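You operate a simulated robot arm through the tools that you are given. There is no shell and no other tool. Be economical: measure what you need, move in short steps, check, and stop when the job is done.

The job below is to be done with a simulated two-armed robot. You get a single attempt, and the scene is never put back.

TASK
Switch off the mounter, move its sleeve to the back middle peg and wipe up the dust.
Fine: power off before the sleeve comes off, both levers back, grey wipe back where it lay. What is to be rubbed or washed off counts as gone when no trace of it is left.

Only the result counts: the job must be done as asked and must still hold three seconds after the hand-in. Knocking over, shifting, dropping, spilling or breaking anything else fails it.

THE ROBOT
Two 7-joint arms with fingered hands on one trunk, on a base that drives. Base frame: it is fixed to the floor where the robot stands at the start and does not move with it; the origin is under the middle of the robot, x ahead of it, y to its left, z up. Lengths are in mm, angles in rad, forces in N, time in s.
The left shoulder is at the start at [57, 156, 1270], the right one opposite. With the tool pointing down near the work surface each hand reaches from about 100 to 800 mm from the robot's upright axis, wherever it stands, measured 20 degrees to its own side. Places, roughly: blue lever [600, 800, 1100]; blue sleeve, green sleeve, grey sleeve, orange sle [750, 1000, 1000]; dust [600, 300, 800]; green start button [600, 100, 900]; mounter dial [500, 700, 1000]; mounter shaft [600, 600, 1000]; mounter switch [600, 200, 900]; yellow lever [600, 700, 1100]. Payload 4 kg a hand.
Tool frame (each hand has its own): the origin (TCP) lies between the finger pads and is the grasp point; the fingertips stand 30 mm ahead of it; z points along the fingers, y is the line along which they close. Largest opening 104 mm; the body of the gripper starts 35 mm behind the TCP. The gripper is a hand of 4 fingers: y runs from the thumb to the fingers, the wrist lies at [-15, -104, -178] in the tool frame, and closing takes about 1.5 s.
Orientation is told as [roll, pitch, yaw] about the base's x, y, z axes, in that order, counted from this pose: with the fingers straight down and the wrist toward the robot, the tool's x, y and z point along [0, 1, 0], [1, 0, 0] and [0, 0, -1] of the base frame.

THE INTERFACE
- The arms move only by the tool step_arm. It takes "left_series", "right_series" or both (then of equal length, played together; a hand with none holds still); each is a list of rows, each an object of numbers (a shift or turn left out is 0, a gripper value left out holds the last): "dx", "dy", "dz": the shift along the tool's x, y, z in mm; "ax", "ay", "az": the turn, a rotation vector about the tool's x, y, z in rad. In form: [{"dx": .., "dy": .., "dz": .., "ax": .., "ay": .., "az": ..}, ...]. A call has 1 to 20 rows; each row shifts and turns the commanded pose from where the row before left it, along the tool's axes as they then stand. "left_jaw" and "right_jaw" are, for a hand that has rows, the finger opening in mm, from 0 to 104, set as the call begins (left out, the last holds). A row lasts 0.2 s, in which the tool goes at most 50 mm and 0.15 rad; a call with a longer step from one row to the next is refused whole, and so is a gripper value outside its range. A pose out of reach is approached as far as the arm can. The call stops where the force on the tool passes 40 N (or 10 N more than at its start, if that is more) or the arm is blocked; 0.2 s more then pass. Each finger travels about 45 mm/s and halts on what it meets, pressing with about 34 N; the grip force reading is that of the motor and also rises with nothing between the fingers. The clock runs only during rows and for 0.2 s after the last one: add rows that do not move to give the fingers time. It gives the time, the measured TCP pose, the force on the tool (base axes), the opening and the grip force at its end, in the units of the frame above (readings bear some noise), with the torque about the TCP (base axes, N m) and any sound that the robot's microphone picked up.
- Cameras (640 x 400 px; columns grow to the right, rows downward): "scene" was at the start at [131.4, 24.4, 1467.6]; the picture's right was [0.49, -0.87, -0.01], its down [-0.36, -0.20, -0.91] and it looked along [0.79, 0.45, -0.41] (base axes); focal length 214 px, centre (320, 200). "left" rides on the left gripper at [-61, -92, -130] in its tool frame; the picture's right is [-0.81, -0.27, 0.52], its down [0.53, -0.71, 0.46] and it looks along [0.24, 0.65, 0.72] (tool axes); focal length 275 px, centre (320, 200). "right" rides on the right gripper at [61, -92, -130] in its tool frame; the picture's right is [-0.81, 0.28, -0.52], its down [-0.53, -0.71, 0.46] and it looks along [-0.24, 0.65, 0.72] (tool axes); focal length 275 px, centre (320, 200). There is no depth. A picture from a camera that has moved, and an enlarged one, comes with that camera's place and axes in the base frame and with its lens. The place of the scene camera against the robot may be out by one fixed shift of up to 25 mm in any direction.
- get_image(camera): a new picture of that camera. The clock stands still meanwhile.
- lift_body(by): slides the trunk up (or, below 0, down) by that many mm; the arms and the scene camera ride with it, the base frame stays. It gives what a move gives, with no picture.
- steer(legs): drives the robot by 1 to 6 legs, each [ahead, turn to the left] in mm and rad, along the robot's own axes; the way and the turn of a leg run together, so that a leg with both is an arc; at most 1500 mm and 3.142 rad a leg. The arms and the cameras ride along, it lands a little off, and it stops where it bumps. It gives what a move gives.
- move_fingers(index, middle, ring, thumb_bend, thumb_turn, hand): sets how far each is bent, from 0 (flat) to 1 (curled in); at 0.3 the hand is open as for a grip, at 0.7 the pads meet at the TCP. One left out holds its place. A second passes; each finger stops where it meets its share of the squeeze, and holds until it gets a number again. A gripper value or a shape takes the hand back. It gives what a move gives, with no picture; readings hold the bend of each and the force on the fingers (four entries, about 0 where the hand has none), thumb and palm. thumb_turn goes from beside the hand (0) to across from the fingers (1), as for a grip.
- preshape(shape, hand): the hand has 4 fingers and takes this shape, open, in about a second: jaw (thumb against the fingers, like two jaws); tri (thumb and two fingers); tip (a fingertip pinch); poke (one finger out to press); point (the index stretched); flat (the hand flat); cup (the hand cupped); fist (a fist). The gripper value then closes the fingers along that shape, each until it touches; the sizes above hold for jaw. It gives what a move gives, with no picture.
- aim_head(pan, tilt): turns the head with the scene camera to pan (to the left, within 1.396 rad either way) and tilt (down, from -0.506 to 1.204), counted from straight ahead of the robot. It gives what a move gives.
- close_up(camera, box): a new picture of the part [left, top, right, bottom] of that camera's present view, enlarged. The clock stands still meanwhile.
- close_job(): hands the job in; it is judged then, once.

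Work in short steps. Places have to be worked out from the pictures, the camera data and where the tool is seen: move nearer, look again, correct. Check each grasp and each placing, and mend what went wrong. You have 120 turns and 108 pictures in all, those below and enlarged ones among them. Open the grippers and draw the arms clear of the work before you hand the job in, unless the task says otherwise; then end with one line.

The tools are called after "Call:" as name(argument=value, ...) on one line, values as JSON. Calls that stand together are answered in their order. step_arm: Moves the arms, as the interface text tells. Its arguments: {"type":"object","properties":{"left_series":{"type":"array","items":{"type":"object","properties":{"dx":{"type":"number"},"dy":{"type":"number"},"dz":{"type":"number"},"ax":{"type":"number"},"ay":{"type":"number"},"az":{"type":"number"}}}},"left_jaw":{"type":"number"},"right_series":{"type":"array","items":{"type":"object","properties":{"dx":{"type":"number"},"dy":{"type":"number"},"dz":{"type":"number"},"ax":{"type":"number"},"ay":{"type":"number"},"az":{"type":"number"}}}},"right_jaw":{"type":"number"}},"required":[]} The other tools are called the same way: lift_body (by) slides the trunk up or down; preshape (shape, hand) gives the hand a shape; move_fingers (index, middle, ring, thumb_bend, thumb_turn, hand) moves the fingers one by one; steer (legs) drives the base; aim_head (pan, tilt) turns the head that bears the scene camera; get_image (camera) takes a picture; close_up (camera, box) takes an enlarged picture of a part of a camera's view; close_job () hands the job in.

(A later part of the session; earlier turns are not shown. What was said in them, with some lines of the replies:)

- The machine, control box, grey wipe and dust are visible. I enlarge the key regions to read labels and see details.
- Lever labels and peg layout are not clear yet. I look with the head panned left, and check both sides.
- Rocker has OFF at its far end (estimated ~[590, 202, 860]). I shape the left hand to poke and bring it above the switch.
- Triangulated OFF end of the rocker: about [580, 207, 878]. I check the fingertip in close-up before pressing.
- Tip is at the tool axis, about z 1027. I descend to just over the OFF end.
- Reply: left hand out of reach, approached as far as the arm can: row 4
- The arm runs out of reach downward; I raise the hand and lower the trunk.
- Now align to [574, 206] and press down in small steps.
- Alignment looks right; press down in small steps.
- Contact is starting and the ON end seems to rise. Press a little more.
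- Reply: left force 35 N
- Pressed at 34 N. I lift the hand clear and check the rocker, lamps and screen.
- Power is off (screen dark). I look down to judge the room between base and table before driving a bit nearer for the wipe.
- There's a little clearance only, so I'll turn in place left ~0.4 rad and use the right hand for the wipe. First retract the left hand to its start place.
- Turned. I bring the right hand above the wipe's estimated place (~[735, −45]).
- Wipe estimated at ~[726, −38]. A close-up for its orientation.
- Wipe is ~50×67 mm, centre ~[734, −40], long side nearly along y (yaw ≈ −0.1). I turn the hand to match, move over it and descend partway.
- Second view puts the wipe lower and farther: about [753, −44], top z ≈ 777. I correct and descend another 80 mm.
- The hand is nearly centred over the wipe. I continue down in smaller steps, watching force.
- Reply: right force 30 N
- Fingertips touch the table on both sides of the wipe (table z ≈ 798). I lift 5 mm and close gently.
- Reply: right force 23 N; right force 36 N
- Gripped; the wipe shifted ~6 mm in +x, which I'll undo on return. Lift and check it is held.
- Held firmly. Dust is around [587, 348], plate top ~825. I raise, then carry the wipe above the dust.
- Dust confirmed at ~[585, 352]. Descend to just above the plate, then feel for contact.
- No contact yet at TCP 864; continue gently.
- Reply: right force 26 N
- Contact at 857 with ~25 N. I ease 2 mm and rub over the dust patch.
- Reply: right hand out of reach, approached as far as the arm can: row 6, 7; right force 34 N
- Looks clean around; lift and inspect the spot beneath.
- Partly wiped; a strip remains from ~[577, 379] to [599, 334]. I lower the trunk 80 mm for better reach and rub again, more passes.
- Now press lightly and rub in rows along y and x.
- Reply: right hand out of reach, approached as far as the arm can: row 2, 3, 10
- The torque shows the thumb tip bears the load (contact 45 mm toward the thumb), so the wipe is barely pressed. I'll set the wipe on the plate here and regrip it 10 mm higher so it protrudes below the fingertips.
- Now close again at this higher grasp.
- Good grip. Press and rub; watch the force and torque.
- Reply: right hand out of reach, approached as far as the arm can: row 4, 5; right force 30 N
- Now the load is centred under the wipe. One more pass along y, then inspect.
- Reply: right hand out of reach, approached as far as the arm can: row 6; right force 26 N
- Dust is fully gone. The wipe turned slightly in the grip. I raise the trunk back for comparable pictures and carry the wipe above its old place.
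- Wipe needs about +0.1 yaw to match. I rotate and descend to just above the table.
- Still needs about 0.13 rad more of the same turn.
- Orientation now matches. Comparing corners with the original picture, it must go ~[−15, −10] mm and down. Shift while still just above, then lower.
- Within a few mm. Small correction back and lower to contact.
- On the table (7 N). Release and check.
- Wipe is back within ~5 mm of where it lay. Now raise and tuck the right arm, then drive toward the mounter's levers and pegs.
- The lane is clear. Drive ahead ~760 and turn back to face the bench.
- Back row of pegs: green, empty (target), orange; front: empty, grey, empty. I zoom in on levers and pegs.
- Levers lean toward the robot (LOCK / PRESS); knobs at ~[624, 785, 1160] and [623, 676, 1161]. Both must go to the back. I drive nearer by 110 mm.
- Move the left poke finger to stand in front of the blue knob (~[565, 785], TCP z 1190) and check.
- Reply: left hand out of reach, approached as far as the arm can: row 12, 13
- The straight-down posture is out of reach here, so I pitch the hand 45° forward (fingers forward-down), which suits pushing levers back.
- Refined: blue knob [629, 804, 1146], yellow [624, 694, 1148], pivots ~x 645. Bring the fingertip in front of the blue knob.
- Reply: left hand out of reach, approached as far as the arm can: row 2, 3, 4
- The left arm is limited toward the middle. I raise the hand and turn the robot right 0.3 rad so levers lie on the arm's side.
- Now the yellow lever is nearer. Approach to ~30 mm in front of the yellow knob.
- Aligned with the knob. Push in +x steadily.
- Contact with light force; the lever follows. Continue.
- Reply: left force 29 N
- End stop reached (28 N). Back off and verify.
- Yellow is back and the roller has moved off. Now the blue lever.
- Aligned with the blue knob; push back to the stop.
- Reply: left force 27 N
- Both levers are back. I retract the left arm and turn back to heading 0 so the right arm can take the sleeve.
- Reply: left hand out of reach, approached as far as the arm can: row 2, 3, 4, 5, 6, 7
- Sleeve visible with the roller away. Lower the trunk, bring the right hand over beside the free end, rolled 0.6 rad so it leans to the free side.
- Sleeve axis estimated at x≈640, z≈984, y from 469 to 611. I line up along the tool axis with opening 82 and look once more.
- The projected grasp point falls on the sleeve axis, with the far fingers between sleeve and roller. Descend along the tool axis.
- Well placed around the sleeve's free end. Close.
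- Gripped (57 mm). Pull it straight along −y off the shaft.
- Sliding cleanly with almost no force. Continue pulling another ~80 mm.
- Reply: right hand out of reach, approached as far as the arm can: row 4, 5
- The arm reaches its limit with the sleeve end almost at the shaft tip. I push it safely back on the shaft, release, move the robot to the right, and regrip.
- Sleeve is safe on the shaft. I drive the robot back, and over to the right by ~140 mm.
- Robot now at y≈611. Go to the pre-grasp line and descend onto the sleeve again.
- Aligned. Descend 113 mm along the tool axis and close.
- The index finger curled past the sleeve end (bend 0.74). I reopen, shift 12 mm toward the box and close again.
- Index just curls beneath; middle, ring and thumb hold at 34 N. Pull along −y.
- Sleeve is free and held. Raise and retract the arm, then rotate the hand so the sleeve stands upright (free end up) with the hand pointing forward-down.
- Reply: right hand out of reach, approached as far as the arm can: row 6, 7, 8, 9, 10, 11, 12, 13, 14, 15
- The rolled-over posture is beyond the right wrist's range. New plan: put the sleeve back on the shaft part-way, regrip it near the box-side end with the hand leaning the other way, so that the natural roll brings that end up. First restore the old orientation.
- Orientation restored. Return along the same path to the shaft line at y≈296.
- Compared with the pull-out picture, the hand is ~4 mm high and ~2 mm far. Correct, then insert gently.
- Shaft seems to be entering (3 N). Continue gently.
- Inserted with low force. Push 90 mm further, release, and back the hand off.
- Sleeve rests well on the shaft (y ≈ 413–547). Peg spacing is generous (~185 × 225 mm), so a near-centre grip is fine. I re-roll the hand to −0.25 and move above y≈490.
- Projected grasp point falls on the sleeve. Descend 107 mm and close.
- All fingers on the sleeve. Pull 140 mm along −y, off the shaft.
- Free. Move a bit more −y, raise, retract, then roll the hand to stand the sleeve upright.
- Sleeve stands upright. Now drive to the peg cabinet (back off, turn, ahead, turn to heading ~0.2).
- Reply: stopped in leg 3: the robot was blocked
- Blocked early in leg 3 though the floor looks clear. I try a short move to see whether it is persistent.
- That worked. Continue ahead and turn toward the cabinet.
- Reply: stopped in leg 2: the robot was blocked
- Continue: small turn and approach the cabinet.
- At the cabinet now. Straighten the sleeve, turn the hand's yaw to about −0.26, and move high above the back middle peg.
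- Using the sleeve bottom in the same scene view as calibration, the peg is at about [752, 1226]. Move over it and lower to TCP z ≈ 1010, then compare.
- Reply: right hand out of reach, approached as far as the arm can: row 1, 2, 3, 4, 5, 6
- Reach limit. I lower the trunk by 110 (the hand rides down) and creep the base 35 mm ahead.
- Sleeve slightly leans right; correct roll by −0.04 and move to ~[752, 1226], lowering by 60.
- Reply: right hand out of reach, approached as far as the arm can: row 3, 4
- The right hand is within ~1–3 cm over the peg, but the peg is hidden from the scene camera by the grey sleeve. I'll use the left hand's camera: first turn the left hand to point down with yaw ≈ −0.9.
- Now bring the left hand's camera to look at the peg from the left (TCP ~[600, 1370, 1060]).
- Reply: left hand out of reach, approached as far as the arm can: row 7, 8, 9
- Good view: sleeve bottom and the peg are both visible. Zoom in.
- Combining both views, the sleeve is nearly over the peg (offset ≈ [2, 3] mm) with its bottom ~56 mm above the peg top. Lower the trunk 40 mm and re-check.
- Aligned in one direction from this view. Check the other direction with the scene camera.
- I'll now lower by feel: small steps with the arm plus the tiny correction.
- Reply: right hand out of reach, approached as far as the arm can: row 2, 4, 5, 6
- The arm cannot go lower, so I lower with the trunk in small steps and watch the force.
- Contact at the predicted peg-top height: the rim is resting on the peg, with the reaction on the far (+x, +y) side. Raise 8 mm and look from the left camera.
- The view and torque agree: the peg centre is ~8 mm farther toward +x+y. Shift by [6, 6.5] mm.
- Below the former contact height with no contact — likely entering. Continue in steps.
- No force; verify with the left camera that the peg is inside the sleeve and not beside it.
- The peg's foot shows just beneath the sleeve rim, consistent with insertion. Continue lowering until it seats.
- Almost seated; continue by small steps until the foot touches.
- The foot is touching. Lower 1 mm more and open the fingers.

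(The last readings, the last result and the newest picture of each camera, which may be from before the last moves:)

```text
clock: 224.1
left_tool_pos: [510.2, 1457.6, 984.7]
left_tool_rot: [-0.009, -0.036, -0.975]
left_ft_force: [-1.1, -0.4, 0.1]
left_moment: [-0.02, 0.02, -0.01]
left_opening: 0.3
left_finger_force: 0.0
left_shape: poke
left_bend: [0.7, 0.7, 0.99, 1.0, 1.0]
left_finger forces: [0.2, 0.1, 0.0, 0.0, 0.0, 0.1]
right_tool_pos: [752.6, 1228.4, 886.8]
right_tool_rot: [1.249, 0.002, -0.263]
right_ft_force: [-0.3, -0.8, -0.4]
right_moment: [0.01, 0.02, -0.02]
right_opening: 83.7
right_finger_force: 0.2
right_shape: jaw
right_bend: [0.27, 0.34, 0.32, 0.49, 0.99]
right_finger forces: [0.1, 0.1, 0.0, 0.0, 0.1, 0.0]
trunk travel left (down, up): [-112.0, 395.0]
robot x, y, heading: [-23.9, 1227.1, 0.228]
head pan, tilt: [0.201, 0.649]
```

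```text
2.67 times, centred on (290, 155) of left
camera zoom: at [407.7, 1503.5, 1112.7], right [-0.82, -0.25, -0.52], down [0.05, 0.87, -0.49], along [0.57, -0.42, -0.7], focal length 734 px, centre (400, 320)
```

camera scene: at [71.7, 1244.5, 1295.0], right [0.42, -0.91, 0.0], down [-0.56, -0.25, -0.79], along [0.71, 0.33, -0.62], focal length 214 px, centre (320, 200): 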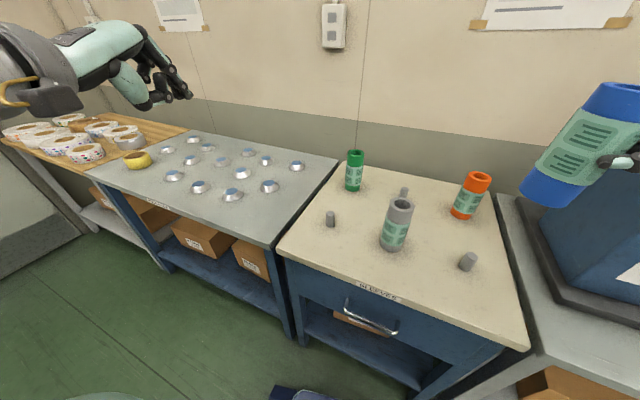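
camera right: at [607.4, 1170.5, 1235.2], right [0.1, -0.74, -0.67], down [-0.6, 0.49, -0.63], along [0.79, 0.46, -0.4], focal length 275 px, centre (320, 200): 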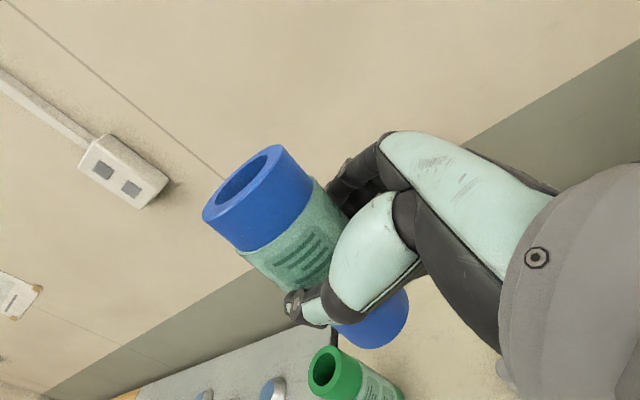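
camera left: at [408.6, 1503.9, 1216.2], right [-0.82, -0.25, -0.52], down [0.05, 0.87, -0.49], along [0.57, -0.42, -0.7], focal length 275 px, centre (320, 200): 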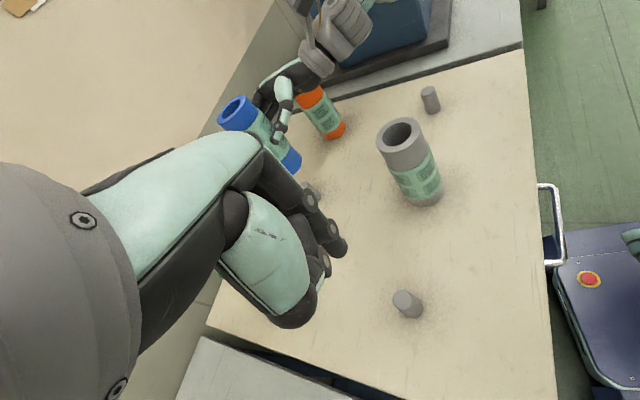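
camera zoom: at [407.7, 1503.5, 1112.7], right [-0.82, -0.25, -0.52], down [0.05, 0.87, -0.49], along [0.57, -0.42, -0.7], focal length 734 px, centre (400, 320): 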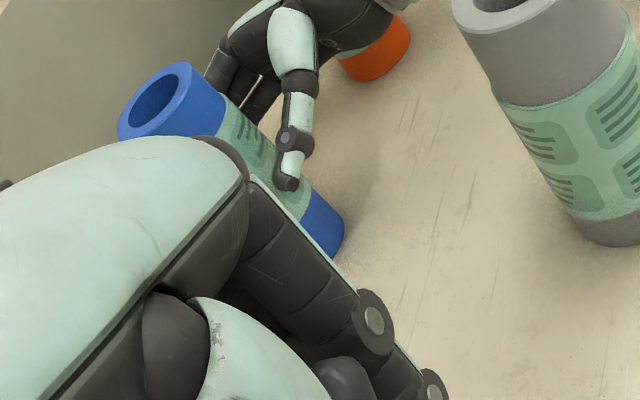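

Sleeve stands on the peg, fingers clear of it. Raise straight up with the trunk.

Call:
lift_body(by=20)

Call:
lift_body(by=140)

Call:
close_up(camera="scene", box=[280, 60, 520, 210])

```text
clock: 224.8
left_tool_pos: [512.1, 1457.1, 1004.9]
left_tool_rot: [-0.009, -0.037, -0.973]
left_ft_force: [0.8, 0.0, -0.2]
left_moment: [0.0, 0.0, 0.04]
left_opening: 0.0
left_finger_force: 0.1
left_shape: poke
left_bend: [0.7, 0.7, 0.99, 1.0, 1.0]
left_finger forces: [0.0, 0.0, 0.1, 0.0, 0.0, 0.1]
right_tool_pos: [753.6, 1227.9, 907.3]
right_tool_rot: [1.25, 0.002, -0.264]
right_ft_force: [0.0, 0.1, 0.3]
right_moment: [0.06, -0.01, -0.03]
right_opening: 83.6
right_finger_force: 0.0
right_shape: jaw
right_bend: [0.27, 0.34, 0.32, 0.49, 0.99]
right_finger forces: [0.0, 0.1, 0.0, 0.0, 0.1, 0.1]
trunk travel left (down, up): [-132.0, 375.0]
robot x, y, heading: [-23.9, 1222.7, 0.227]
head pan, tilt: [0.201, 0.649]
```

```text
clock: 226.5
left_tool_pos: [511.1, 1457.7, 1144.1]
left_tool_rot: [-0.007, -0.036, -0.974]
left_ft_force: [1.2, 0.0, -1.0]
left_moment: [0.02, 0.0, 0.02]
left_opening: 0.0
left_finger_force: 0.0
left_shape: poke
left_bend: [0.7, 0.7, 0.99, 1.0, 1.0]
left_finger forces: [0.0, 0.0, 0.0, 0.0, 0.1, 0.0]
right_tool_pos: [752.7, 1228.2, 1046.8]
right_tool_rot: [1.25, 0.002, -0.261]
right_ft_force: [-0.2, 0.1, -0.4]
right_moment: [0.02, -0.03, 0.0]
right_opening: 83.5
right_finger_force: 0.0
right_shape: jaw
right_bend: [0.27, 0.34, 0.32, 0.49, 0.99]
right_finger forces: [0.1, 0.0, 0.0, 0.0, 0.0, 0.1]
trunk travel left (down, up): [-272.0, 235.0]
robot x, y, heading: [-24.2, 1224.2, 0.224]
head pan, tilt: [0.201, 0.649]
```

```text
2.67 times, centred on (400, 135) of scene
camera zoom: at [102.0, 1251.9, 1243.0], right [0.42, -0.91, 0.0], down [-0.56, -0.25, -0.79], along [0.72, 0.33, -0.62], focal length 572 px, centre (107, 373)
```

zoom: 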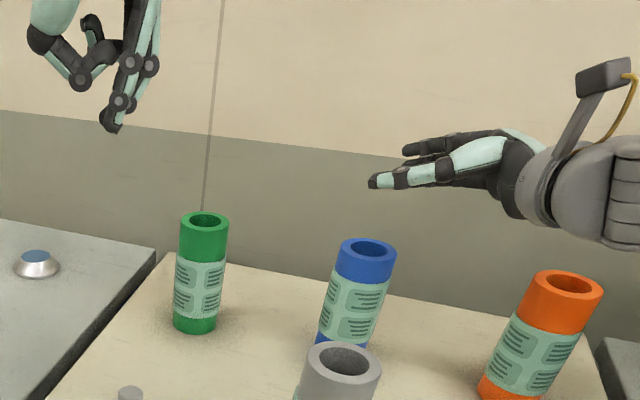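

The blue sleeve stands on the back middle peg, neighbours untouched. Raise a bit more, back the robot off, and open the left hand.

Call:
lift_body(by=80)

Call:
steer(legs=[[-300, 0]])

Call:
preshape(hand="left", shape="jaw")

Call:
get_image(camera="scene")

```text
clock: 227.6
left_tool_pos: [511.3, 1457.6, 1224.1]
left_tool_rot: [-0.01, -0.036, -0.976]
left_ft_force: [-0.2, 0.9, 0.3]
left_moment: [0.01, 0.01, -0.01]
left_opening: 0.2
left_finger_force: 0.1
left_shape: poke
left_bend: [0.7, 0.7, 0.99, 1.0, 1.0]
left_finger forces: [0.1, 0.0, 0.0, 0.1, 0.0, 0.0]
right_tool_pos: [753.3, 1227.2, 1126.5]
right_tool_rot: [1.25, 0.002, -0.261]
right_ft_force: [-0.5, 0.9, -0.2]
right_moment: [0.01, 0.01, -0.04]
right_opening: 83.9
right_finger_force: 0.1
right_shape: jaw
right_bend: [0.27, 0.34, 0.32, 0.49, 0.99]
right_finger forces: [0.1, 0.0, 0.0, 0.0, 0.0, 0.0]
trunk travel left (down, up): [-352.0, 155.0]
robot x, y, heading: [-27.7, 1220.9, 0.232]
head pan, tilt: [0.201, 0.649]
```

```text
clock: 229.8
left_tool_pos: [220.7, 1388.5, 1223.5]
left_tool_rot: [-0.009, -0.035, -0.978]
left_ft_force: [1.3, 0.2, 0.0]
left_moment: [0.0, 0.0, 0.03]
left_opening: 0.0
left_finger_force: 0.0
left_shape: poke
left_bend: [0.7, 0.7, 0.99, 1.0, 1.0]
left_finger forces: [0.0, 0.0, 0.0, 0.1, 0.1, 0.0]
right_tool_pos: [461.3, 1159.3, 1127.2]
right_tool_rot: [1.25, 0.001, -0.266]
right_ft_force: [-0.9, -0.7, -0.9]
right_moment: [0.01, -0.02, 0.02]
right_opening: 83.8
right_finger_force: 0.1
right_shape: jaw
right_bend: [0.27, 0.34, 0.32, 0.49, 0.99]
right_finger forces: [0.1, 0.1, 0.0, 0.0, 0.0, 0.0]
trunk travel left (down, up): [-352.0, 155.0]
robot x, y, heading: [-312.5, 1156.8, 0.227]
head pan, tilt: [0.201, 0.649]
```

```text
clock: 230.7
left_tool_pos: [204.3, 1385.0, 1231.7]
left_tool_rot: [0.005, -0.04, -0.979]
left_ft_force: [-0.6, -0.4, -0.4]
left_moment: [-0.05, 0.01, -0.03]
left_opening: 104.0
left_finger_force: 0.1
left_shape: jaw
left_bend: [0.3, 0.3, 0.3, 0.3, 0.98]
left_finger forces: [0.0, 0.0, 0.1, 0.0, 0.1, 0.0]
right_tool_pos: [446.0, 1155.5, 1138.4]
right_tool_rot: [1.257, -0.012, -0.265]
right_ft_force: [-0.4, 0.1, -0.3]
right_moment: [-0.03, 0.03, -0.01]
right_opening: 83.8
right_finger_force: 0.0
right_shape: jaw
right_bend: [0.27, 0.34, 0.31, 0.49, 0.99]
right_finger forces: [0.0, 0.0, 0.1, 0.0, 0.0, 0.0]
trunk travel left (down, up): [-352.0, 155.0]
robot x, y, heading: [-317.8, 1160.9, 0.227]
head pan, tilt: [0.201, 0.649]
```

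```text
0 pictures are left
camera scene: at [-189.7, 1184.3, 1322.4], right [0.41, -0.91, 0.0], down [-0.56, -0.25, -0.79], along [0.72, 0.33, -0.61], focal length 214 px, centre (320, 200)
```

scene: 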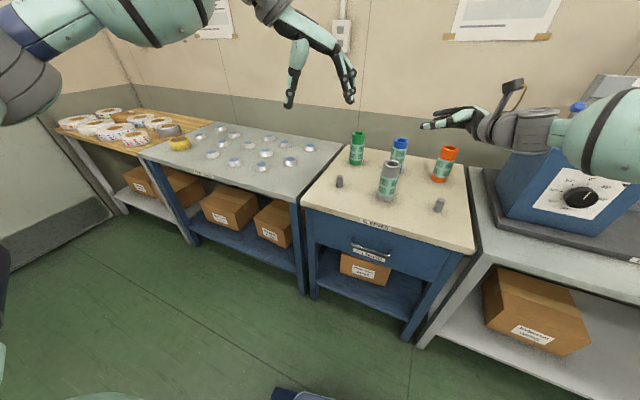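

Everything is in place and the arms are clear of the work, so I hand in.

Call:
close_job()

```text
The job is handed in.
```

I switched the mounter off before the sleeve came off and pushed both levers back. The blue sleeve now stands on the back middle peg, and the dust is wiped up. The grey wipe is back within about 5 mm of where it lay, though turned roughly 7° from its original angle.
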